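You operate a simulated robot arm through the tools that you are given. There is no shell and no other tool.

You are at the controls of a simulated robot arm. One attempt, no reset.

Task
Shut the freezer, silence its alarm and turn it down to MID.
Fine: press the alarm key once with the lid shut; switch fast freeze off so that its blue lamp goes out.

It is judged by the outcome, as a careful person would: the job done as asked, and still so three seconds after it is handed in. It fails if anything else is knocked over, pushed out of place, dropped, spilled or broken. Lids that push on must go on centred and level and be pressed home; caps that screw on are set level and turned clockwise until they are tight.

Robot
A 7-joint arm with a two-finger parallel gripper, fixed in place. Base frame: the origin is on the floor under the middle of its stand, x ahead of it, y to its left, z up. Lengths are in m, angles in degrees, forces in N, time in s.
It reaches about 1.479 m from its shoulder. Its first joint turns from -166.0 to 166.0 degrees. Payload 4.4 kg.
Tool frame: the origin (TCP) lies between the finger pads and is the grasp point; the fingertips stand 0.023 m ahead of it; z points along the fingers, y is the line along which they close. Largest opening 0.094 m; finger width 0.038, thickness 0.01; the body of the gripper, 0.054 by 0.096 m, starts 0.039 m behind the TCP.
Orientation is told as [roll, pitch, yaw] about the base's x, y, z axes, in that order, counted from this pose: with the fingers straight down and closing along the base's y, the tool's x points along the base's -x, its y along +y and its z along -z.

Tools
- The arm moves only by the tool send_rows. Its argument "rows" is one flat list of numbers, 7 for each row, row after row: the shift along the base's x, y, z in m, then the turn, a rotation vector about the base's x, y, z in degrees, then the gripper command, from -1 (shut) to 1 (fully open), values between in proportion. In form: [dx, dy, dz, ax, ay, az, grip, dx, dy, dz, ax, ay, az, grip, ...]. A call has 1 to 20 rows; each row is the pose to reach, as a shift and turn from the pose commanded when the call began. Rows are played at 5 a second. More than 0.05 m and 8.6 degrees between two rows, or a gripper value outside its range, and nothing of the call is played. Where a pose cannot be reached the arm comes as near as it can. A force on the tool above 90 N (or 10 N above the force at the start of the call, whichever is more), or a blocked arm, ends the call early, and 0.2 s more pass. The fingers move at their own pace (about 0.072 m/s each) and stop on an object; they squeeze with about 35 N. The grip force told is the motor's: it shows also when the fingers shut on nothing. Time passes only in rows, and 0.2 s behind the last, so rows that repeat a pose let the fingers close. It gives the time, the measured TCP pose, the force on the tool (base axes), the opening and the grip force at its end, in the units of the frame above (readings bear some noise), with the torque about the TCP (base axes, N m) and any sound that the robot's microphone picked up, and new pictures: "pictures" is both (left out), scene, wrist or none.
- Cameras (640 x 400 px; columns grow to the right, rows downward): "scene" is fixed at [0.4003, 0.4994, 1.1501]; the picture's right is [-0.70, -0.72, 0.00], its down [-0.18, 0.17, -0.97] and it looks along [0.69, -0.68, -0.25] (base axes); focal length 214 px, centre (320, 200). "wrist" rides on the gripper at [0.086, 0.016, -0.075] in the tool frame; the picture's right is [-0.18, 0.98, 0.00], its down [-0.58, -0.11, -0.81] and it looks along [-0.79, -0.15, 0.59] (tool axes); focal length 243 px, centre (320, 200). There is no depth. A picture from a camera that has moved, and an enlarged one, comes with that camera's place and axes in the base frame and with its lens.
- inspect(camera, box): a new picture of the part [left, top, right, bottom] of that camera's present view, enlarged. The clock stands still meanwhile.
- close_job(): hands the job in; it is judged then, once.

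Nothing tells you positions but the pictures and the camera data. Unless the task says otherwise, let go and move clear before handing in.

The tools are called as a command line: name --argument value ..., lists and objects as JSON in quotes. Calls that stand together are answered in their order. send_rows: Moves the arm, as the interface text tells. Its arguments: {"type":"object","properties":{"rows":{"type":"array"},"pictures":{"type":"string","enum":["both","scene","wrist","none"]}},"required":["rows"]} The other tools are called the same way: inspect (camera, box) takes an enlarged picture of a part of a camera's view; close_job () hands the job in.

At the start:

```text
time: 0.0
position: [0.6285, -0.0314, 1.3899]
tool_rot: [0.0, 0.1, -0.1]
force: [-0.2, 0.3, 0.4]
wrist_torque: [0.02, 0.01, 0.03]
grip_width: 0.0941
finger_force: 0.1
```

scene: 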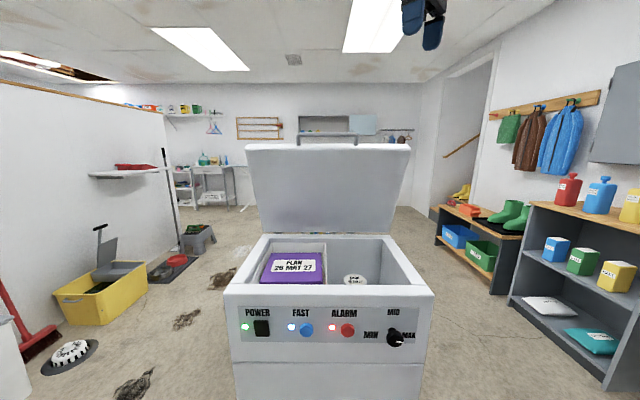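
wrist: 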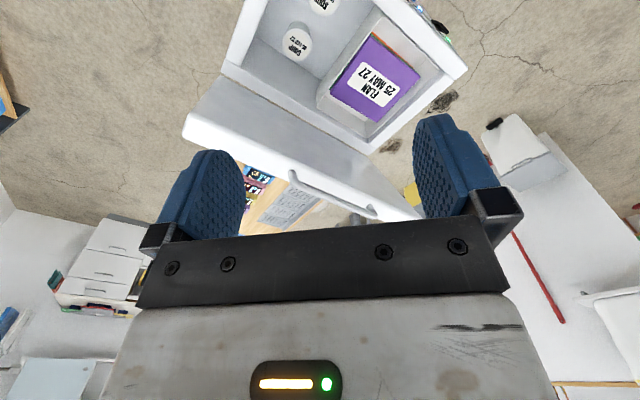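

I see a chest freezer with its lid open, and a front panel with POWER, FAST, ALARM and a MIN–MID–MAX knob facing the scene camera. I'll take enlarged pictures first to work out where everything is.

inspect --camera "scene" --box '[220, 280, 440, 400]'

inspect --camera "scene" --box '[220, 130, 440, 300]'

inspect --camera "wrist" --box '[160, 0, 500, 240]'

```text
2.91 times, centred on (330, 340) of scene
camera zoom: at [0.4003, 0.4994, 1.1501], right [-0.7, -0.72, 0.0], down [-0.18, 0.17, -0.97], along [0.69, -0.68, -0.25], focal length 624 px, centre (291, -207)
```

zoom: 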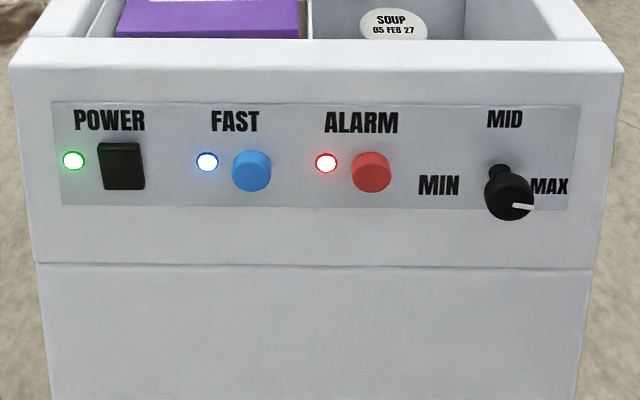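

```text
2.35 times, centred on (330, 215) of scene
camera zoom: at [0.4003, 0.4994, 1.1501], right [-0.7, -0.72, 0.0], down [-0.18, 0.17, -0.97], along [0.69, -0.68, -0.25], focal length 505 px, centre (296, 165)
```

zoom: 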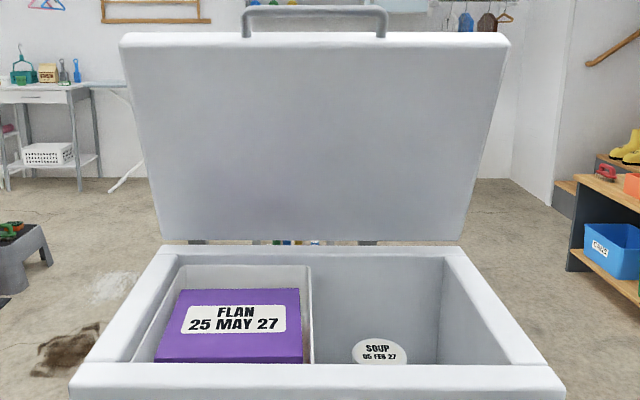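

```text
1.67 times, centred on (330, 120) of wrist
camera zoom: at [0.5409, -0.0155, 1.4624], right [0.18, 0.98, 0.0], down [0.58, -0.11, 0.81], along [0.79, -0.15, -0.59], focal length 404 px, centre (303, 333)
```

zoom: 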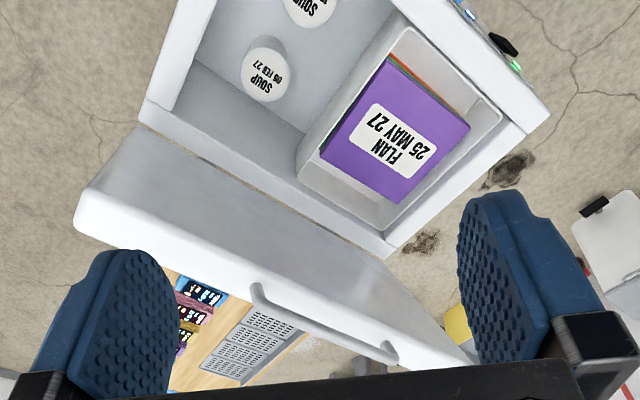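

The lid stands partly open, leaning towards the panel side, and its hinge is at the far side (+x, −y). Before planning the closure I need to know whether the flan box sits below the rim and how the handle is mounted.

inspect --camera "scene" --box '[230, 225, 350, 300]'

inspect --camera "scene" --box '[330, 225, 440, 300]'

inspect --camera "wrist" --box '[320, 0, 480, 160]'

inspect --camera "wrist" --box '[180, 100, 430, 240]'

inspect --camera "scene" --box '[360, 290, 440, 360]'

inspect --camera "scene" --box '[230, 125, 430, 250]'

```text
5.33 times, centred on (290, 262) of scene
camera zoom: at [0.4003, 0.4994, 1.1501], right [-0.7, -0.72, 0.0], down [-0.18, 0.17, -0.97], along [0.69, -0.68, -0.25], focal length 1144 px, centre (480, -133)
```

zoom: 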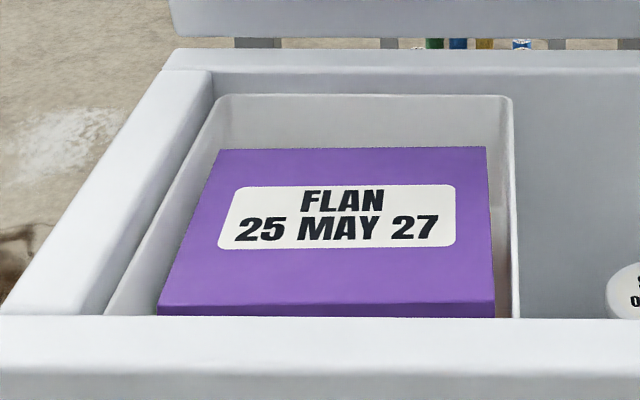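

```text
5.33 times, centred on (385, 262) of scene
camera zoom: at [0.4003, 0.4994, 1.1501], right [-0.7, -0.72, 0.0], down [-0.18, 0.17, -0.97], along [0.69, -0.68, -0.25], focal length 1144 px, centre (-27, -133)
```

zoom: 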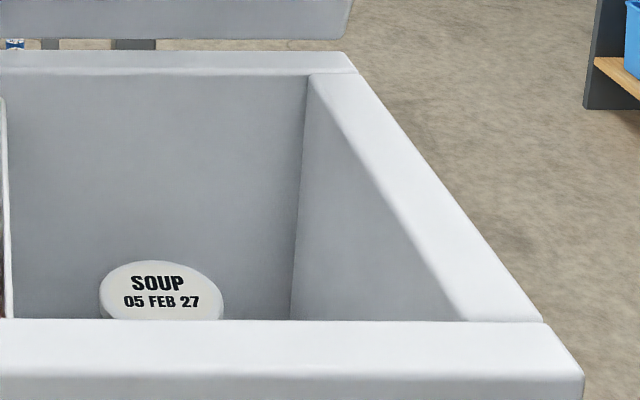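

```text
2.50 times, centred on (400, 80) of wrist
camera zoom: at [0.5409, -0.0155, 1.4624], right [0.18, 0.98, 0.0], down [0.58, -0.11, 0.81], along [0.79, -0.15, -0.59], focal length 606 px, centre (120, 500)
```

zoom: 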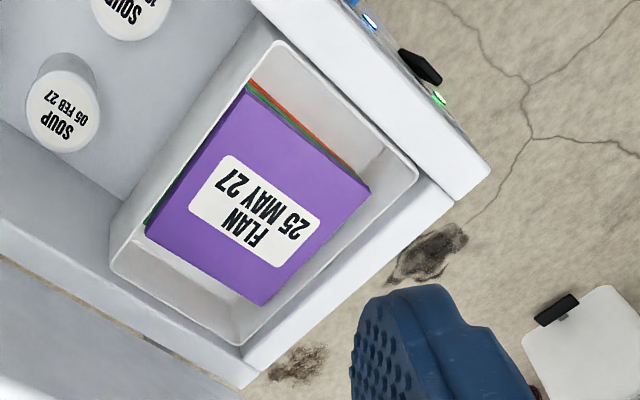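

```text
2.56 times, centred on (305, 170) of wrist
camera zoom: at [0.5409, -0.0155, 1.4624], right [0.18, 0.98, 0.0], down [0.58, -0.11, 0.81], along [0.79, -0.15, -0.59], focal length 621 px, centre (358, 277)
```

zoom: 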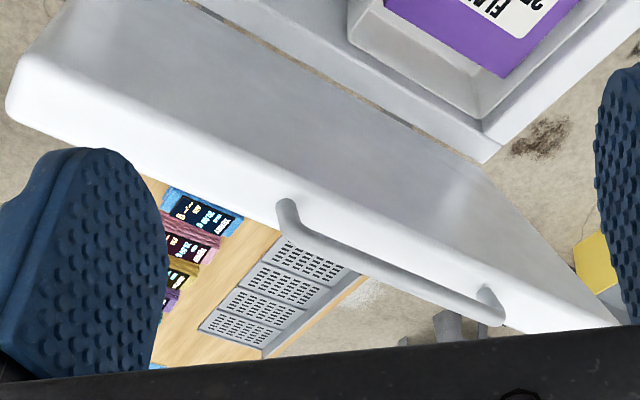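

```text
5.71 times, centred on (400, 325) of scene
camera zoom: at [0.4003, 0.4994, 1.1501], right [-0.7, -0.72, 0.0], down [-0.18, 0.17, -0.97], along [0.69, -0.68, -0.25], focal length 1226 px, centre (-137, -514)
```

zoom: 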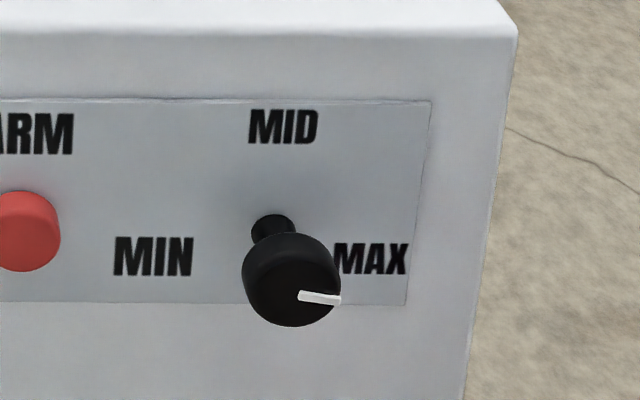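

```text
3.20 times, centred on (330, 188) of scene
camera zoom: at [0.4003, 0.4994, 1.1501], right [-0.7, -0.72, 0.0], down [-0.18, 0.17, -0.97], along [0.69, -0.68, -0.25], focal length 686 px, centre (288, 240)
```

zoom: 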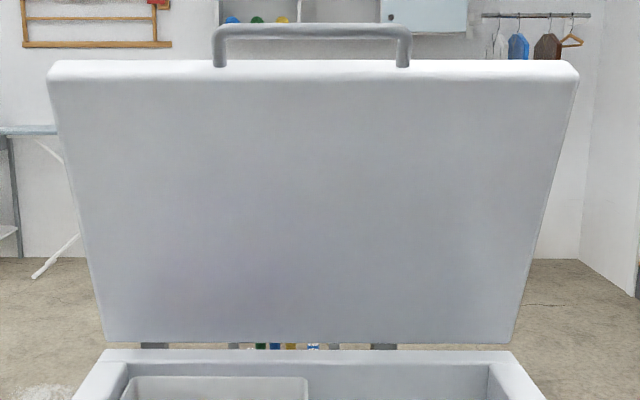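

The lid is about 72° open: its free edge is near z≈1.15, its hinge runs through roughly (1.03, −0.16, 0.76), and the flan sits about 2–3 cm below the rim. I'll close the gripper, turn the tool to line up with the freezer, and move high to a point behind the lid, to the right of the handle.

send_rows --rows '[0.02935, -0.02676, 0, 0, 0, -4.5, -1, 0.0587, -0.05352, 0, 0, 0, -9, -1, 0.08805, -0.08028, 0, 0, 0, -13.5, -1, 0.1174, -0.10704, 0, 0, 0, -18, -1, 0.14675, -0.1338, 0, 0, 0, -22.5, -1, 0.1761, -0.16056, 0, 0, 0, -27, -1, 0.20545, -0.18732, 0, 0, 0, -31.5, -1, 0.2348, -0.21408, 0, 0, 0, -36, -1, 0.26415, -0.24084, 0, 0, 0, -40.5, -1, 0.2935, -0.2676, 0, 0, 0, -45, -1, 0.2935, -0.2676, 0, 0, 0, -45, -1]'

```text
time: 2.4
position: [0.9212, -0.2995, 1.3892]
tool_rot: [0.0, 0.0, -45.0]
force: [0.5, 1.1, 0.2]
wrist_torque: [0.01, 0.02, -0.01]
grip_width: 0.0
finger_force: 34.5
camera wrist: at [0.8704, -0.2265, 1.4621], right [0.83, 0.56, 0.0], down [0.33, -0.49, 0.81], along [0.45, -0.67, -0.59], focal length 243 px, centre (320, 200)
```

scene: 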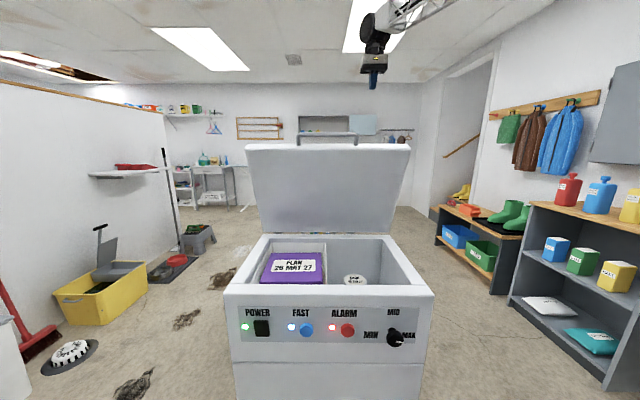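
wrist: 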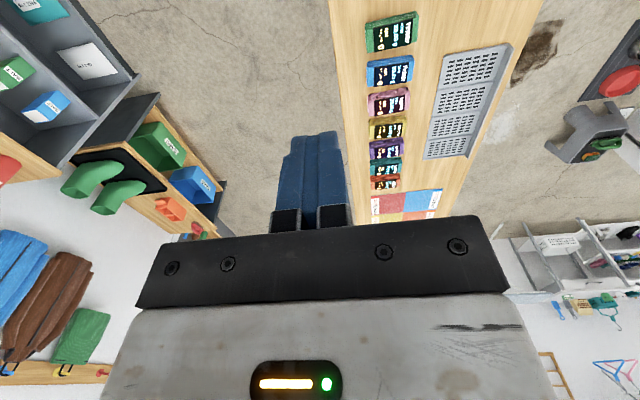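

The gripper is now above and behind the lid line with nothing in the way. I'll go down so the fingertips sit a few cm below the lid's top edge, on its rear side.

send_rows --rows '[0, 0, -0.04, 0, 0, 0, -1, 0, 0, -0.08, 0, 0, 0, -1, 0, 0, -0.12, 0, 0, 0, -1, 0, 0, -0.16, 0, 0, 0, -1, 0, 0, -0.2, 0, 0, 0, -1, 0, 0, -0.23, 0, 0, 0, -1, 0, 0, -0.25, 0, 0, 0, -1, 0, 0, -0.25, 0, 0, 0, -1]'

inspect --camera "scene" --box '[320, 60, 440, 160]'

```text
time: 4.2
position: [0.9208, -0.2993, 1.1392]
tool_rot: [0.0, -0.1, -45.0]
force: [0.3, 0.1, -0.9]
wrist_torque: [0.01, 0.02, -0.02]
grip_width: 0.0001
finger_force: 35.0
camera wrist: at [0.8708, -0.2262, 1.213], right [0.83, 0.56, 0.0], down [0.33, -0.49, 0.81], along [0.46, -0.67, -0.59], focal length 243 px, centre (320, 200)
```

scene: 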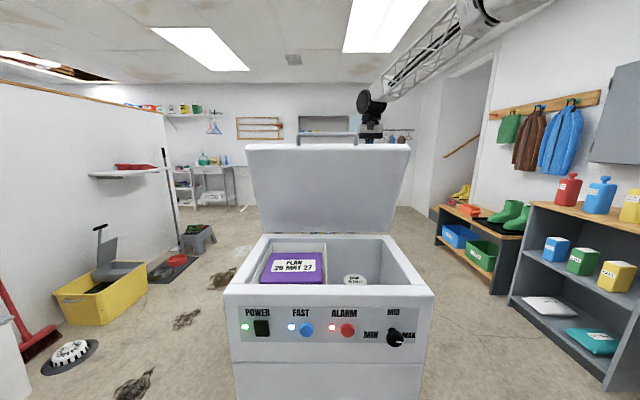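
wrist: 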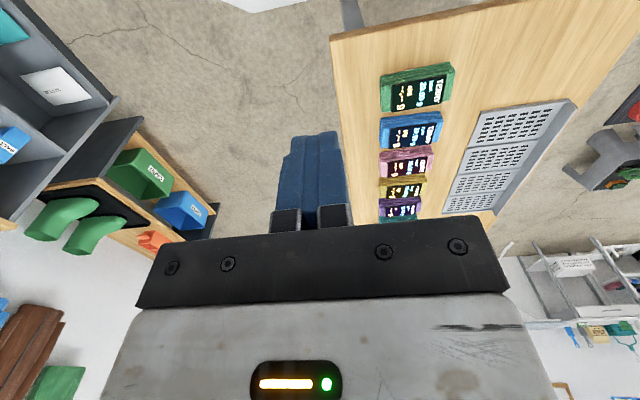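

```text
4.00 times, centred on (380, 110) of scene
camera zoom: at [0.4003, 0.4994, 1.1501], right [-0.7, -0.72, 0.0], down [-0.18, 0.17, -0.97], along [0.69, -0.68, -0.25], focal length 858 px, centre (80, 560)
```

zoom: 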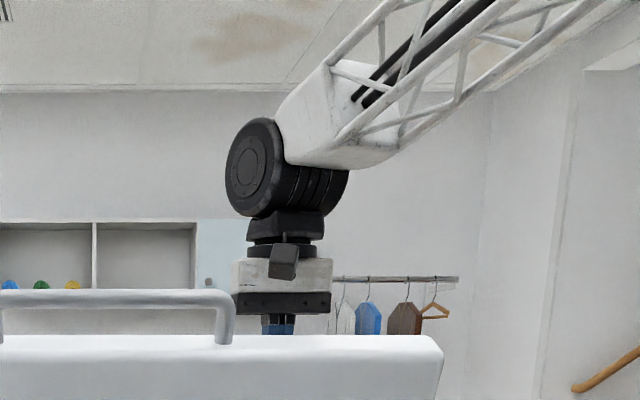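

The gripper hangs behind the lid, just right of the handle. I'll shift a little further right and push forward gently until I feel the lid.

send_rows --rows '[-0.0105, -0.0107, 0, 0, 0, 0, -1, -0.0247, 0.0033, 0, 0, 0, 0, -1, -0.0389, 0.0174, 0, 0, 0, 0, -1, -0.0461, 0.0244, 0, 0, 0, 0, -1, -0.0532, 0.0314, 0, 0, 0, 0, -1, -0.0603, 0.0384, 0, 0, 0, 0, -1, -0.0674, 0.0455, 0, 0, 0, 0, -1]'

inspect --camera "scene" --box '[230, 60, 440, 300]'

```text
time: 5.8
position: [0.8547, -0.2539, 1.1384]
tool_rot: [0.0, 0.0, -45.0]
force: [0.0, 0.0, 0.2]
wrist_torque: [-0.03, 0.03, 0.0]
grip_width: 0.0
finger_force: 35.2
camera wrist: at [0.8038, -0.1812, 1.2129], right [0.83, 0.56, 0.0], down [0.33, -0.49, 0.81], along [0.46, -0.67, -0.59], focal length 243 px, centre (320, 200)
```

scene: 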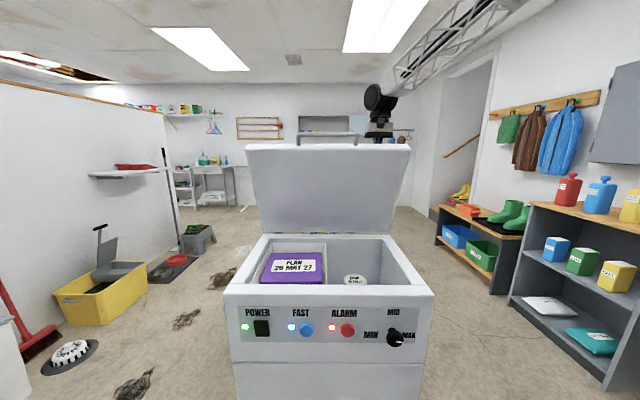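
wrist: 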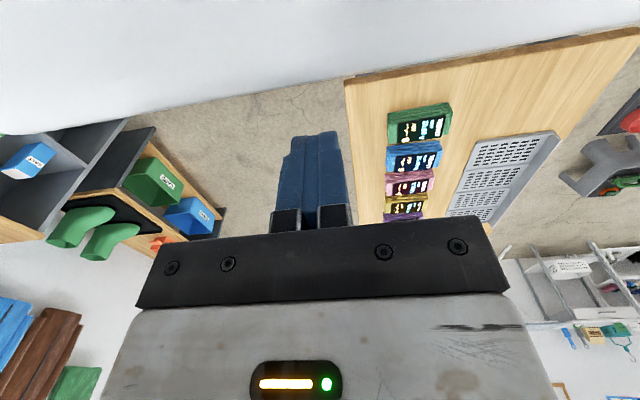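

```text
1.67 times, centred on (335, 180) of scene
camera zoom: at [0.4003, 0.4994, 1.1501], right [-0.7, -0.72, 0.0], down [-0.18, 0.17, -0.97], along [0.69, -0.68, -0.25], focal length 358 px, centre (295, 233)
```

zoom: 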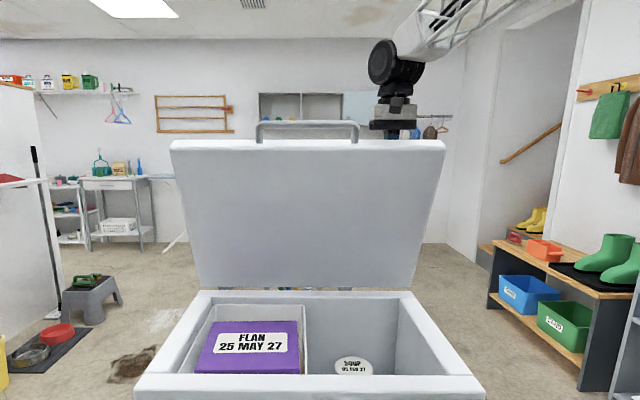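

No contact yet; the wrist view puts the lid's rear face about 2–3 cm ahead of the finger. I'll keep moving forward and start following the lid's arc down.

send_rows --rows '[-0.0085, 0.0085, 0, 0, 0, 0, -1, -0.017, 0.017, 0, 0, 0, 0, -1, -0.024, 0.024, -0.0031, 0, 0, 0, -1, -0.0367, 0.0367, -0.0095, 0, 0, 0, -1, -0.0492, 0.0492, -0.0168, 0, 0, 0, -1]'

inspect --camera "scene" --box '[230, 60, 440, 300]'

```text
time: 7.0
position: [0.8061, -0.2034, 1.1218]
tool_rot: [-0.1, 0.0, -45.0]
force: [0.5, -3.0, 1.2]
wrist_torque: [-0.05, -0.01, 0.01]
grip_width: 0.0
finger_force: 34.8
camera wrist: at [0.7552, -0.1309, 1.1958], right [0.83, 0.56, 0.0], down [0.33, -0.49, 0.81], along [0.46, -0.67, -0.59], focal length 243 px, centre (320, 200)
```

scene: 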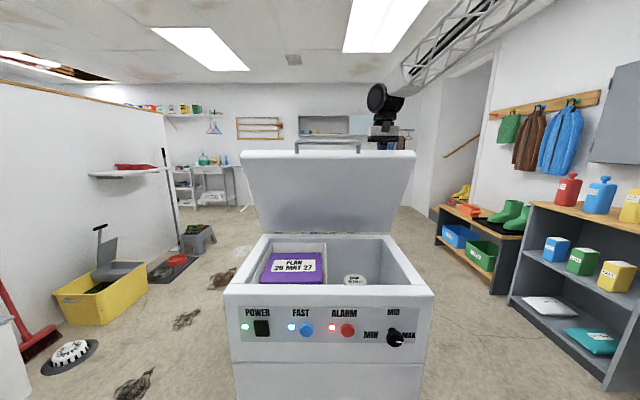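
wrist: 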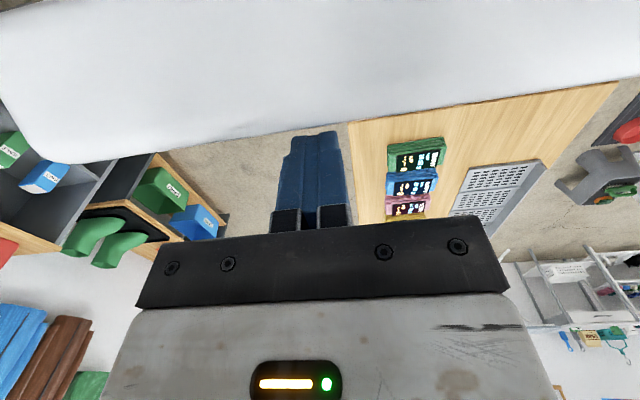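

```text
1.67 times, centred on (335, 180) of scene
camera zoom: at [0.4003, 0.4994, 1.1501], right [-0.7, -0.72, 0.0], down [-0.18, 0.17, -0.97], along [0.69, -0.68, -0.25], focal length 358 px, centre (295, 233)
```

zoom: 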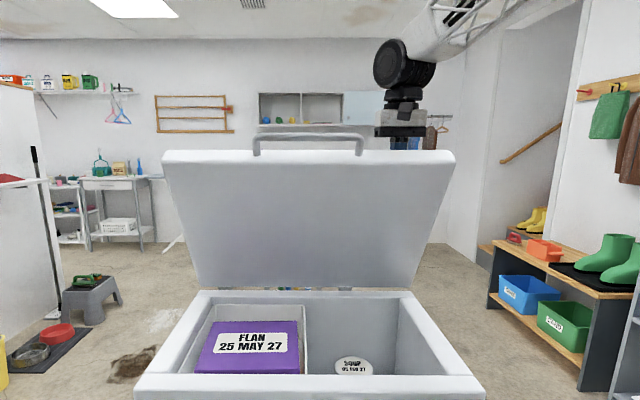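

The lid is moving with about 3 N of push and stays against the finger. I'll carry on along the arc.

send_rows --rows '[-0.0162, 0.0162, -0.0112, 0, 0, 0, -1, -0.0318, 0.0318, -0.0239, 0, 0, 0, -1, -0.0467, 0.0467, -0.0382, 0, 0, 0, -1, -0.0609, 0.0609, -0.0539, 0, 0, 0, -1, -0.0744, 0.0744, -0.0709, 0, 0, 0, -1]'

inspect --camera "scene" --box '[230, 60, 440, 300]'

```text
time: 8.2
position: [0.731, -0.1299, 1.0523]
tool_rot: [0.0, 0.1, -45.0]
force: [-0.4, 1.1, 1.2]
wrist_torque: [0.01, 0.01, 0.01]
grip_width: 0.0
finger_force: 34.6
camera wrist: at [0.681, -0.0563, 1.1245], right [0.83, 0.56, 0.0], down [0.33, -0.49, 0.81], along [0.46, -0.67, -0.59], focal length 243 px, centre (320, 200)
```

scene: 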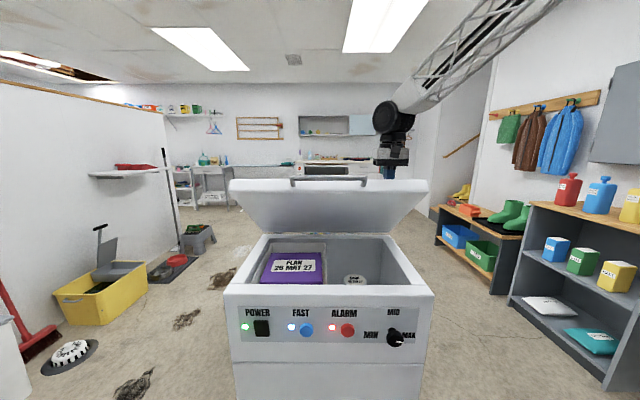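
wrist: 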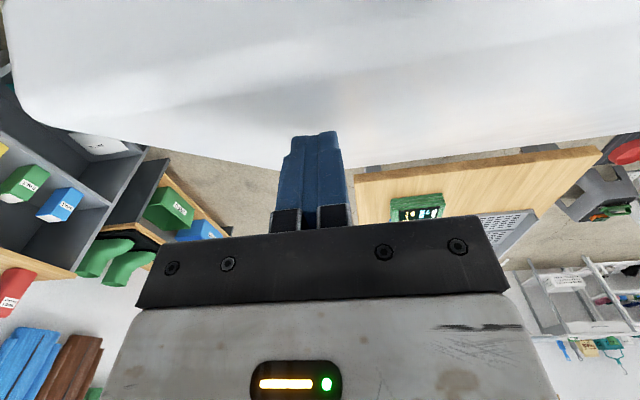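

```text
1.67 times, centred on (335, 180) of scene
camera zoom: at [0.4003, 0.4994, 1.1501], right [-0.7, -0.72, 0.0], down [-0.18, 0.17, -0.97], along [0.69, -0.68, -0.25], focal length 358 px, centre (295, 233)
```

zoom: 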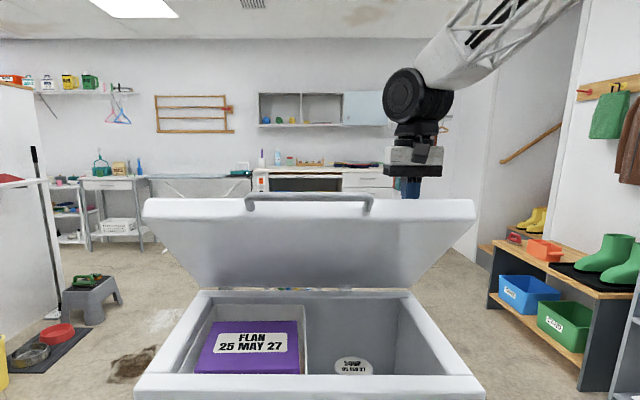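

The lid is about halfway down and following the finger. I'll continue the arc downwards.

send_rows --rows '[-0.0125, 0.0125, -0.0184, 0, 0, 0, -1, -0.0241, 0.0241, -0.0379, 0, 0, 0, -1, -0.0346, 0.0346, -0.0585, 0, 0, 0, -1, -0.0443, 0.0443, -0.0801, 0, 0, 0, -1, -0.0527, 0.0527, -0.1027, 0, 0, 0, -1]'

inspect --camera "scene" --box '[230, 60, 440, 300]'

```text
time: 9.4
position: [0.6782, -0.0753, 0.9483]
tool_rot: [-0.1, 0.1, -45.1]
force: [-0.3, -0.3, 0.4]
wrist_torque: [0.02, 0.01, -0.01]
grip_width: 0.0002
finger_force: 34.7
camera wrist: at [0.6283, -0.004, 1.0214], right [0.83, 0.56, 0.0], down [0.33, -0.49, 0.81], along [0.46, -0.67, -0.59], focal length 243 px, centre (320, 200)
```

scene: 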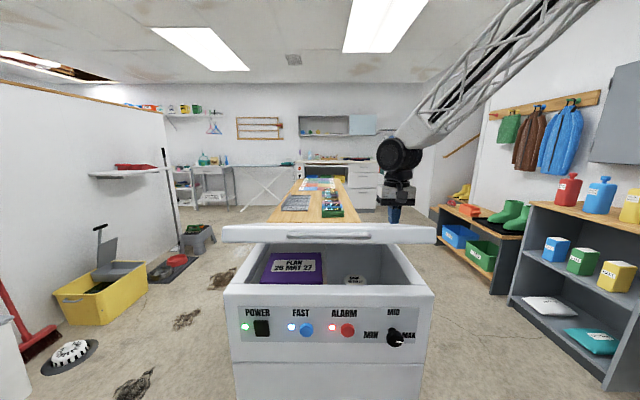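
wrist: 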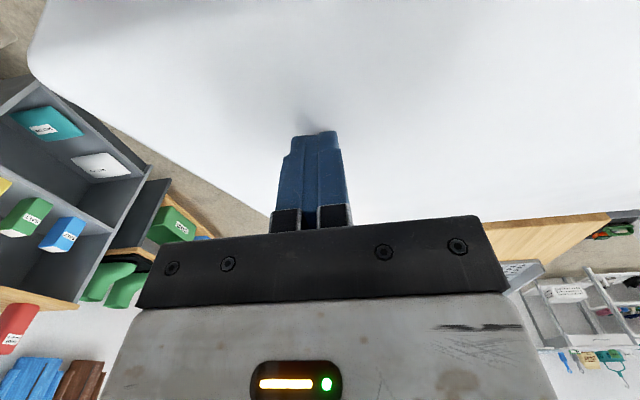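

```text
1.67 times, centred on (335, 180) of scene
camera zoom: at [0.4003, 0.4994, 1.1501], right [-0.7, -0.72, 0.0], down [-0.18, 0.17, -0.97], along [0.69, -0.68, -0.25], focal length 358 px, centre (295, 233)
```

zoom: 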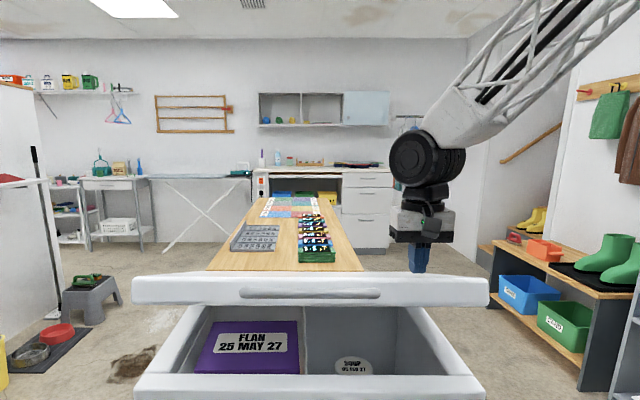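

It's nearly down, at about 15–20° open. I'll continue slowly towards closed.

send_rows --rows '[-0.0074, 0.0074, -0.0233, 0, 0, 0, -1, -0.0135, 0.0135, -0.0472, 0, 0, 0, -1, -0.0172, 0.0172, -0.062, 0, 0, 0, -1, -0.0195, 0.0195, -0.077, 0, 0, 0, -1, -0.0214, 0.0214, -0.0904, 0, 0, 0, -1]'

inspect --camera "scene" --box '[220, 200, 440, 360]'

```text
time: 10.6
position: [0.6556, -0.0555, 0.8569]
tool_rot: [0.1, 0.0, -45.0]
force: [0.9, 0.7, 1.6]
wrist_torque: [0.01, 0.01, -0.04]
grip_width: 0.0001
finger_force: 35.1
camera wrist: at [0.6055, 0.0165, 0.9308], right [0.83, 0.56, 0.0], down [0.33, -0.49, 0.81], along [0.46, -0.67, -0.59], focal length 243 px, centre (320, 200)
```

scene: 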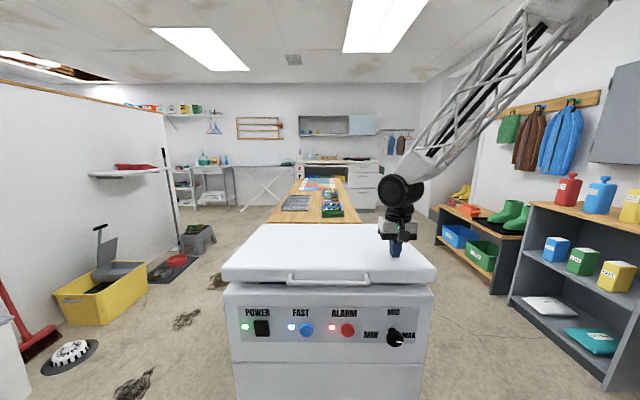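
wrist: 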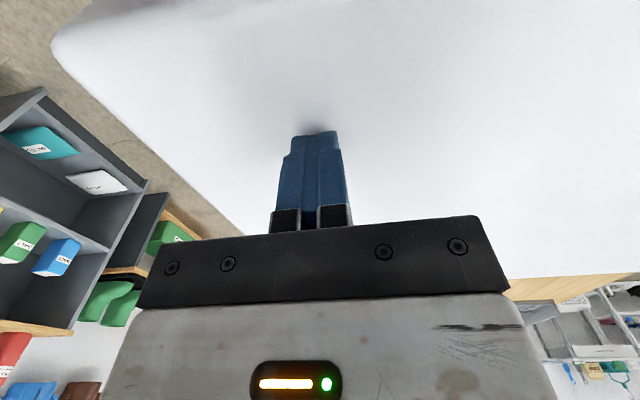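

```text
2.50 times, centred on (330, 280) of scene
camera zoom: at [0.4003, 0.4994, 1.1501], right [-0.7, -0.72, 0.0], down [-0.18, 0.17, -0.97], along [0.69, -0.68, -0.25], focal length 536 px, centre (295, 0)
```

zoom: 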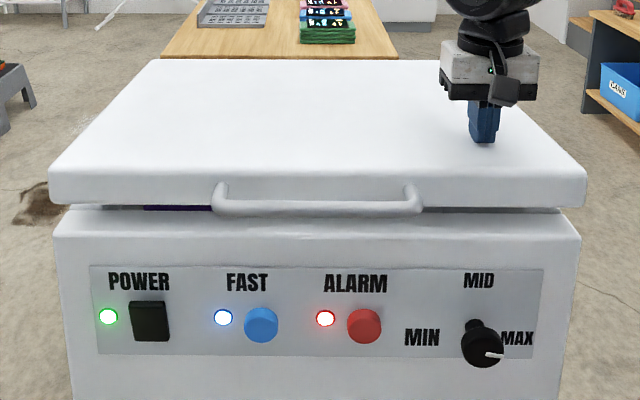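

The lid is almost shut, with a small gap left at the front. I'll press down slowly and watch the force.

send_rows --rows '[0, 0, -0.006, 0, 0, 0, -1, 0, 0, -0.012, 0, 0, 0, -1, 0, 0, -0.018, 0, 0, 0, -1, 0, 0, -0.024, 0, 0, 0, -1]'

inspect --camera "scene" --box '[220, 200, 440, 360]'

```text
time: 11.6
position: [0.6555, -0.0555, 0.835]
tool_rot: [0.0, -0.1, -45.0]
force: [1.0, 0.5, 0.8]
wrist_torque: [0.04, -0.02, 0.02]
grip_width: 0.0001
finger_force: 35.1
camera wrist: at [0.6054, 0.017, 0.9075], right [0.83, 0.56, 0.0], down [0.33, -0.49, 0.81], along [0.46, -0.67, -0.59], focal length 243 px, centre (320, 200)
```

scene: 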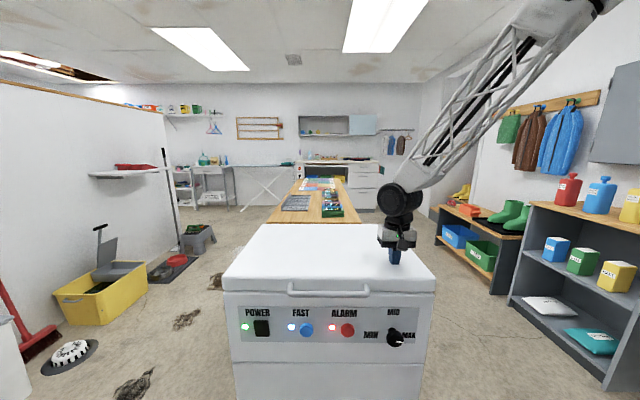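
wrist: 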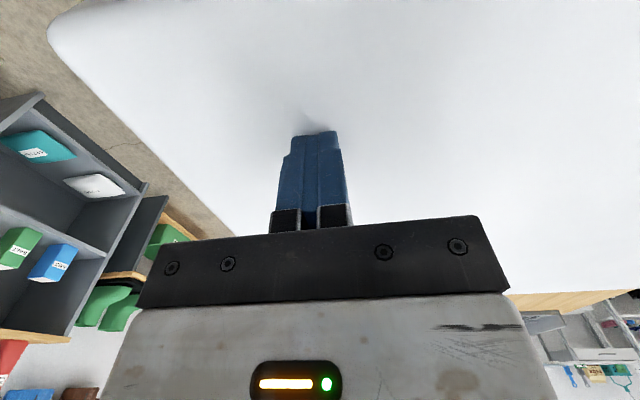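

```text
2.50 times, centred on (330, 280) of scene
camera zoom: at [0.4003, 0.4994, 1.1501], right [-0.7, -0.72, 0.0], down [-0.18, 0.17, -0.97], along [0.69, -0.68, -0.25], focal length 536 px, centre (295, 0)
```

zoom: 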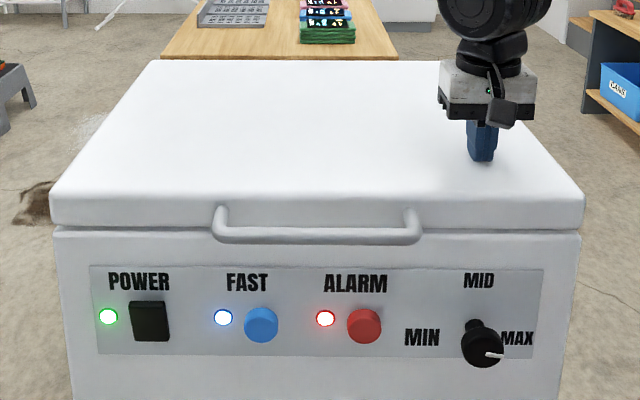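

The lid looks nearly flush. I'll press on in small steps to make sure it's home.

send_rows --rows '[0, 0, -0.004, 0, 0, 0, -1, 0, 0, -0.008, 0, 0, 0, -1, 0, 0, -0.011, 0, 0, 0, -1, 0, 0, -0.014, 0, 0, 0, -1]'

inspect --camera "scene" --box '[220, 240, 440, 320]'

```text
time: 12.1
position: [0.6581, -0.0555, 0.8333]
tool_rot: [0.0, -0.3, -45.1]
force: [-13.8, -0.1, 25.1]
wrist_torque: [0.28, 0.7, 0.11]
grip_width: 0.0002
finger_force: 35.4
stopped in row 2: the force on the tool passed its limit at 107 N (the readings are from after the stop); the commanded pose is now the measured one
camera wrist: at [0.6063, 0.0169, 0.906], right [0.82, 0.57, 0.0], down [0.33, -0.49, 0.81], along [0.46, -0.67, -0.59], focal length 243 px, centre (320, 200)
```

scene: 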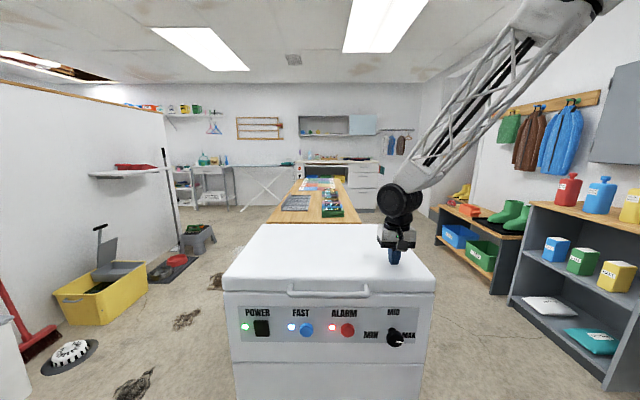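
wrist: 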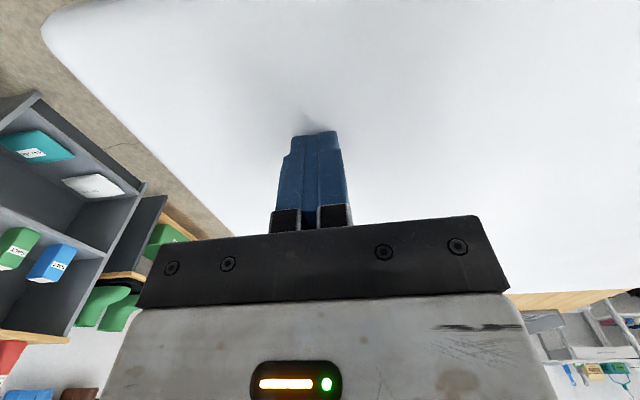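

```text
2.91 times, centred on (330, 280) of scene
camera zoom: at [0.4003, 0.4994, 1.1501], right [-0.7, -0.72, 0.0], down [-0.18, 0.17, -0.97], along [0.69, -0.68, -0.25], focal length 624 px, centre (291, -33)
```

zoom: 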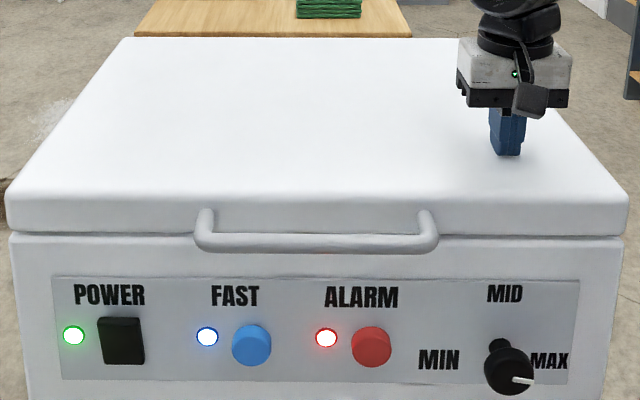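

The press met a hard stop at 107 N with the seam closed and level, so the lid is shut. I'll lift off and check that it stays that way.

send_rows --rows '[0, 0, 0.03, 0, 0, 0, -1, 0, 0, 0.07, 0, 0, 0, -1, 0, 0, 0.11, 0, 0, 0, -1, 0, 0, 0.15, 0, 0, 0, -1, 0, 0, 0.19, 0, 0, 0, -1, 0, 0, 0.2, 0, 0, 0, -1]'

inspect --camera "scene" --box '[220, 240, 440, 360]'

```text
time: 13.5
position: [0.6569, -0.0553, 1.0318]
tool_rot: [0.1, -0.2, -45.0]
force: [-0.3, 0.1, 1.6]
wrist_torque: [-0.02, 0.01, 0.01]
grip_width: 0.0
finger_force: 34.9
camera wrist: at [0.6062, 0.0173, 1.1058], right [0.82, 0.57, 0.0], down [0.33, -0.49, 0.81], along [0.46, -0.67, -0.59], focal length 243 px, centre (320, 200)
```

scene: 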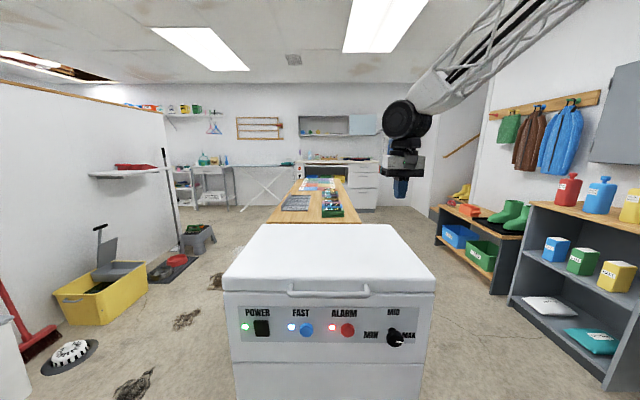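
wrist: 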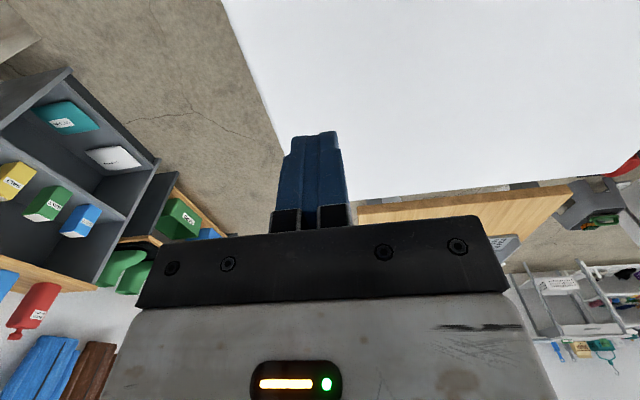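

```text
2.91 times, centred on (330, 300) of scene
camera zoom: at [0.4003, 0.4994, 1.1501], right [-0.7, -0.72, 0.0], down [-0.18, 0.17, -0.97], along [0.69, -0.68, -0.25], focal length 624 px, centre (291, -91)
```

zoom: 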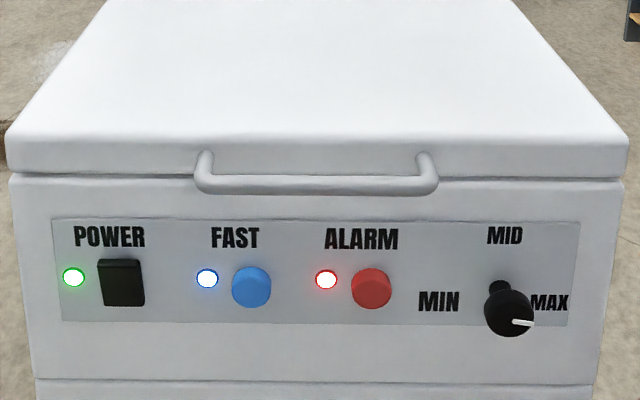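

The lid stays shut; the FAST (blue) and ALARM (red) lamps are still lit. Next I'll swing the gripper out in front of the panel and turn the fingers towards horizontal.

send_rows --rows '[-0.008, 0.0229, 0, -5.303, -5.303, 0, -1, -0.016, 0.0458, 0, -10.607, -10.607, 0, -1, -0.024, 0.0686, 0, -15.91, -15.91, 0, -1, -0.032, 0.0915, 0, -21.213, -21.213, 0, -1, -0.04, 0.1144, 0, -26.517, -26.517, 0, -1, -0.048, 0.1373, 0, -31.82, -31.82, 0, -1, -0.048, 0.1373, 0, -31.82, -31.82, 0, -1]'

```text
time: 15.1
position: [0.6089, 0.0813, 1.033]
tool_rot: [0.1, -45.3, -45.0]
force: [0.2, -0.7, 0.0]
wrist_torque: [-0.02, 0.0, -0.02]
grip_width: 0.0
finger_force: 34.6
camera wrist: at [0.5391, 0.1741, 1.0224], right [0.79, 0.6, 0.13], down [-0.19, 0.04, 0.98], along [0.59, -0.8, 0.15], focal length 243 px, centre (320, 200)
```

scene: 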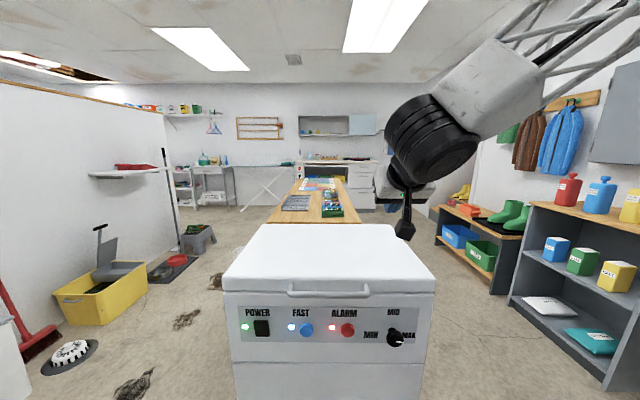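
wrist: 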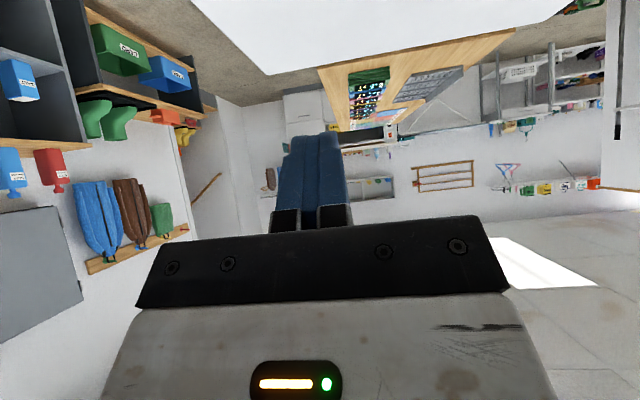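

The half-turn tracked well. I'll complete the rotation to horizontal.

send_rows --rows '[-0.008, 0.0229, 0, -5.303, -5.303, 0, -1, -0.016, 0.0458, 0, -10.607, -10.607, 0, -1, -0.024, 0.0686, 0, -15.91, -15.91, 0, -1, -0.032, 0.0915, 0, -21.213, -21.213, 0, -1, -0.04, 0.1144, 0, -26.517, -26.517, 0, -1, -0.048, 0.1373, 0, -31.71, -31.71, 0, -1, -0.048, 0.1373, 0, -31.71, -31.71, 0, -1]'

```text
time: 16.7
position: [0.5609, 0.2178, 1.031]
tool_rot: [-172.4, -90.1, 127.5]
force: [-0.3, -0.8, 0.6]
wrist_torque: [0.04, -0.02, -0.01]
grip_width: 0.0
finger_force: 34.3
camera wrist: at [0.5182, 0.2821, 0.9435], right [0.69, 0.7, 0.18], down [-0.65, 0.49, 0.58], along [0.31, -0.52, 0.79], focal length 243 px, centre (320, 200)
```

scene: 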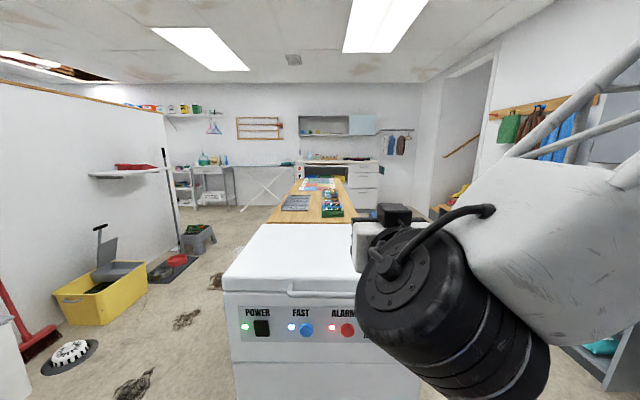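
wrist: 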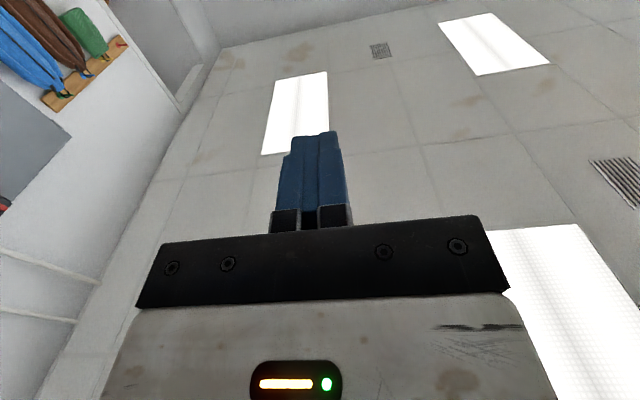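

The fingers now point horizontally at the panel. I'll lower the hand to button height while staying well clear of the front.

send_rows --rows '[0, 0, -0.04, 0, 0, 0, -1, 0, 0, -0.08, 0, 0, 0, -1, 0, 0, -0.12, 0, 0, 0, -1, 0, 0, -0.16, 0, 0, 0, -1, 0, 0, -0.2, 0, 0, 0, -1, 0, 0, -0.2, 0, 0, 0, -1]'

```text
time: 18.1
position: [0.5647, 0.2168, 0.8317]
tool_rot: [-56.0, -90.0, 11.0]
force: [-0.3, 0.2, -0.3]
wrist_torque: [-0.02, -0.04, 0.0]
grip_width: 0.0
finger_force: 34.6
camera wrist: at [0.5213, 0.2806, 0.7442], right [0.69, 0.7, 0.18], down [-0.65, 0.49, 0.58], along [0.31, -0.52, 0.79], focal length 243 px, centre (320, 200)
```

scene: 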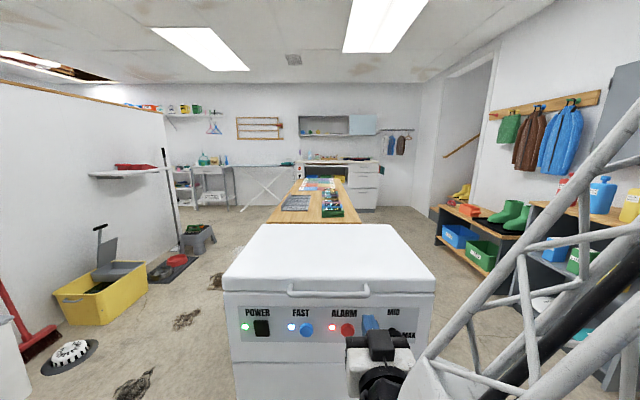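
wrist: 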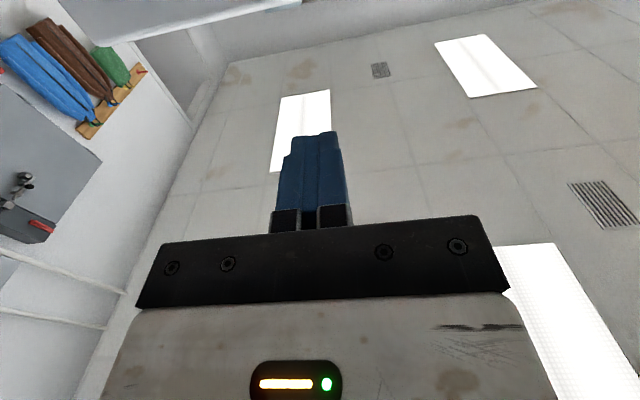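

The scene camera now sees the panel past the arm. I'll continue down to button height.

send_rows --rows '[0, 0, -0.04, 0, 0, 0, -1, 0, 0, -0.08, 0, 0, 0, -1, 0, 0, -0.12, 0, 0, 0, -1, 0, 0, -0.16, 0, 0, 0, -1, 0, 0, -0.18, 0, 0, 0, -1, 0, 0, -0.18, 0, 0, 0, -1]'

inspect --camera "scene" --box '[220, 270, 440, 400]'

inspect --camera "wrist" --box '[0, 0, 640, 240]'

```text
time: 19.5
position: [0.5627, 0.2199, 0.6511]
tool_rot: [-42.4, -90.0, -2.5]
force: [-0.2, 0.2, 0.9]
wrist_torque: [0.02, -0.03, -0.03]
grip_width: 0.0
finger_force: 34.6
camera wrist: at [0.5204, 0.2826, 0.5644], right [0.69, 0.7, 0.18], down [-0.65, 0.49, 0.58], along [0.31, -0.52, 0.79], focal length 243 px, centre (320, 200)
```

scene: 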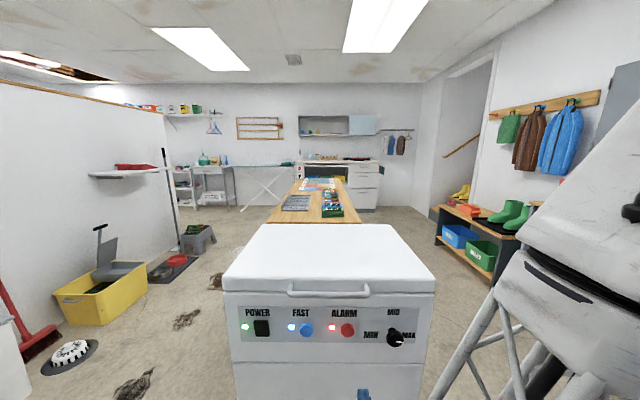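
wrist: 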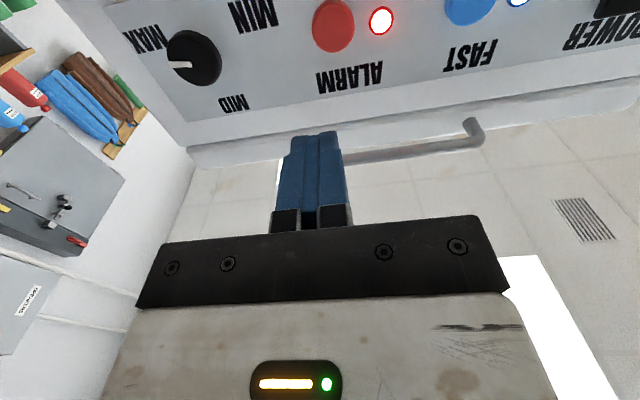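

```text
2.91 times, centred on (330, 335) of scene
camera zoom: at [0.4003, 0.4994, 1.1501], right [-0.7, -0.72, 0.0], down [-0.18, 0.17, -0.97], along [0.69, -0.68, -0.25], focal length 624 px, centre (291, -193)
```

zoom: 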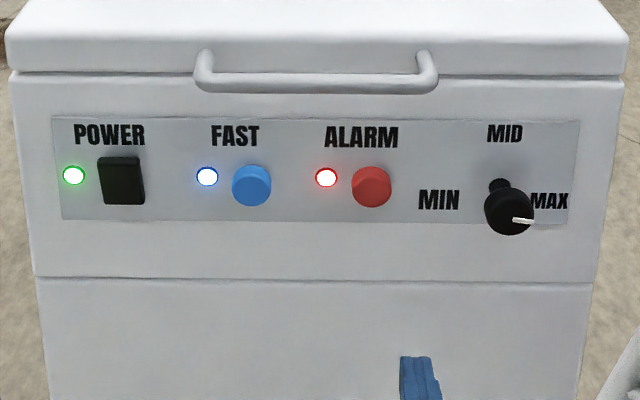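

```text
1.00 times, centred on (320, 120) of wrist (not enlarged: the box is as wide or as high as the picture)
camera zoom: at [0.5204, 0.2826, 0.5644], right [0.69, 0.7, 0.18], down [-0.65, 0.49, 0.58], along [0.31, -0.52, 0.79], focal length 243 px, centre (320, 280)
```

zoom: 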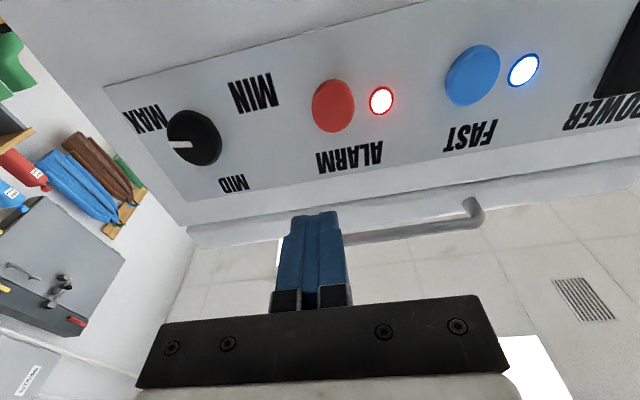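

The wrist camera shows the whole panel clearly. I place the ALARM button about 1 cm to +e of my finger line, at z≈0.648 and about 0.155 m ahead of the tips. I'll move in to just short of it and check alignment.

send_rows --rows '[0.0071, 0.0071, -0.003, 0, 0, 0, -1, 0.0318, -0.0177, -0.003, 0, 0, 0, -1, 0.0566, -0.0424, -0.003, 0, 0, 0, -1, 0.0778, -0.0636, -0.003, 0, 0, 0, -1, 0.0955, -0.0813, -0.003, 0, 0, 0, -1, 0.0955, -0.0813, -0.003, 0, 0, 0, -1]'

inspect --camera "wrist" --box '[220, 0, 480, 160]'

inspect --camera "scene" --box '[220, 270, 440, 400]'

```text
time: 20.9
position: [0.6574, 0.1339, 0.6481]
tool_rot: [-50.0, -90.1, 5.1]
force: [0.4, 0.5, -0.6]
wrist_torque: [-0.01, 0.03, 0.02]
grip_width: 0.0
finger_force: 34.8
camera wrist: at [0.615, 0.1993, 0.5611], right [0.69, 0.7, 0.18], down [-0.65, 0.49, 0.58], along [0.31, -0.52, 0.79], focal length 243 px, centre (320, 200)
```

scene: 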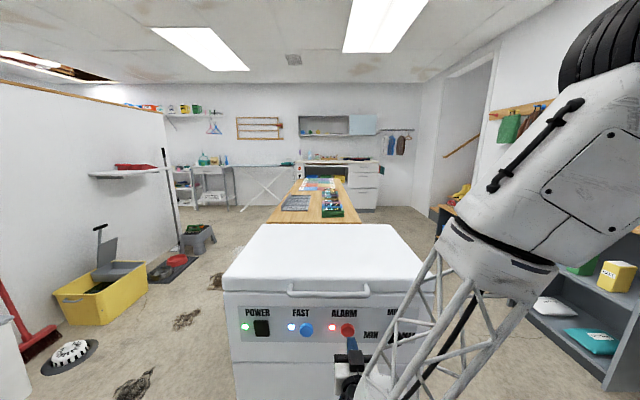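
wrist: 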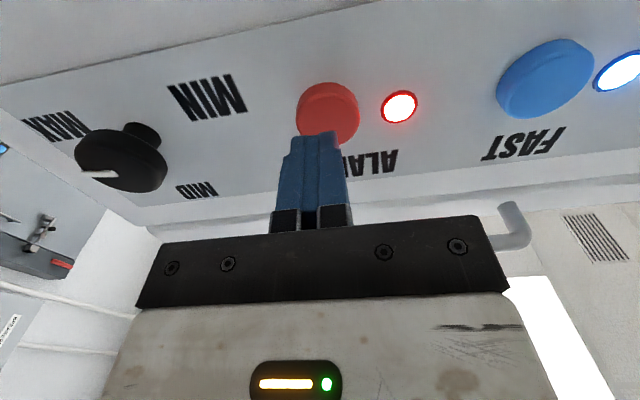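

```text
2.46 times, centred on (350, 80) of wrist
camera zoom: at [0.615, 0.1993, 0.5611], right [0.69, 0.7, 0.18], down [-0.65, 0.49, 0.58], along [0.31, -0.52, 0.79], focal length 597 px, centre (246, 495)
```

zoom: 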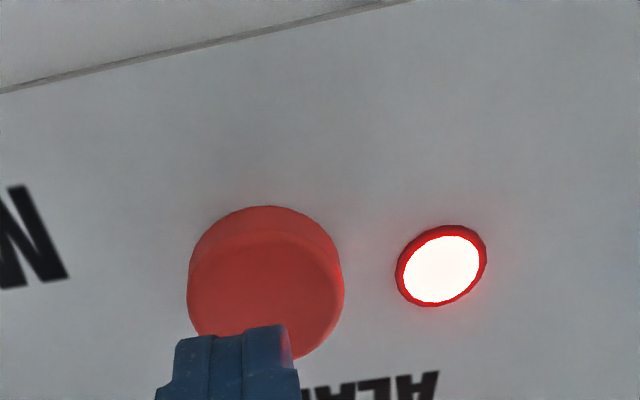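

```text
2.91 times, centred on (330, 335) of scene
camera zoom: at [0.4003, 0.4994, 1.1501], right [-0.7, -0.72, 0.0], down [-0.18, 0.17, -0.97], along [0.69, -0.68, -0.25], focal length 624 px, centre (291, -193)
```

zoom: 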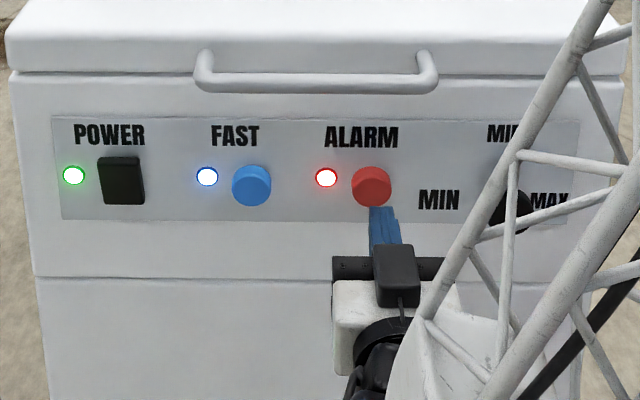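

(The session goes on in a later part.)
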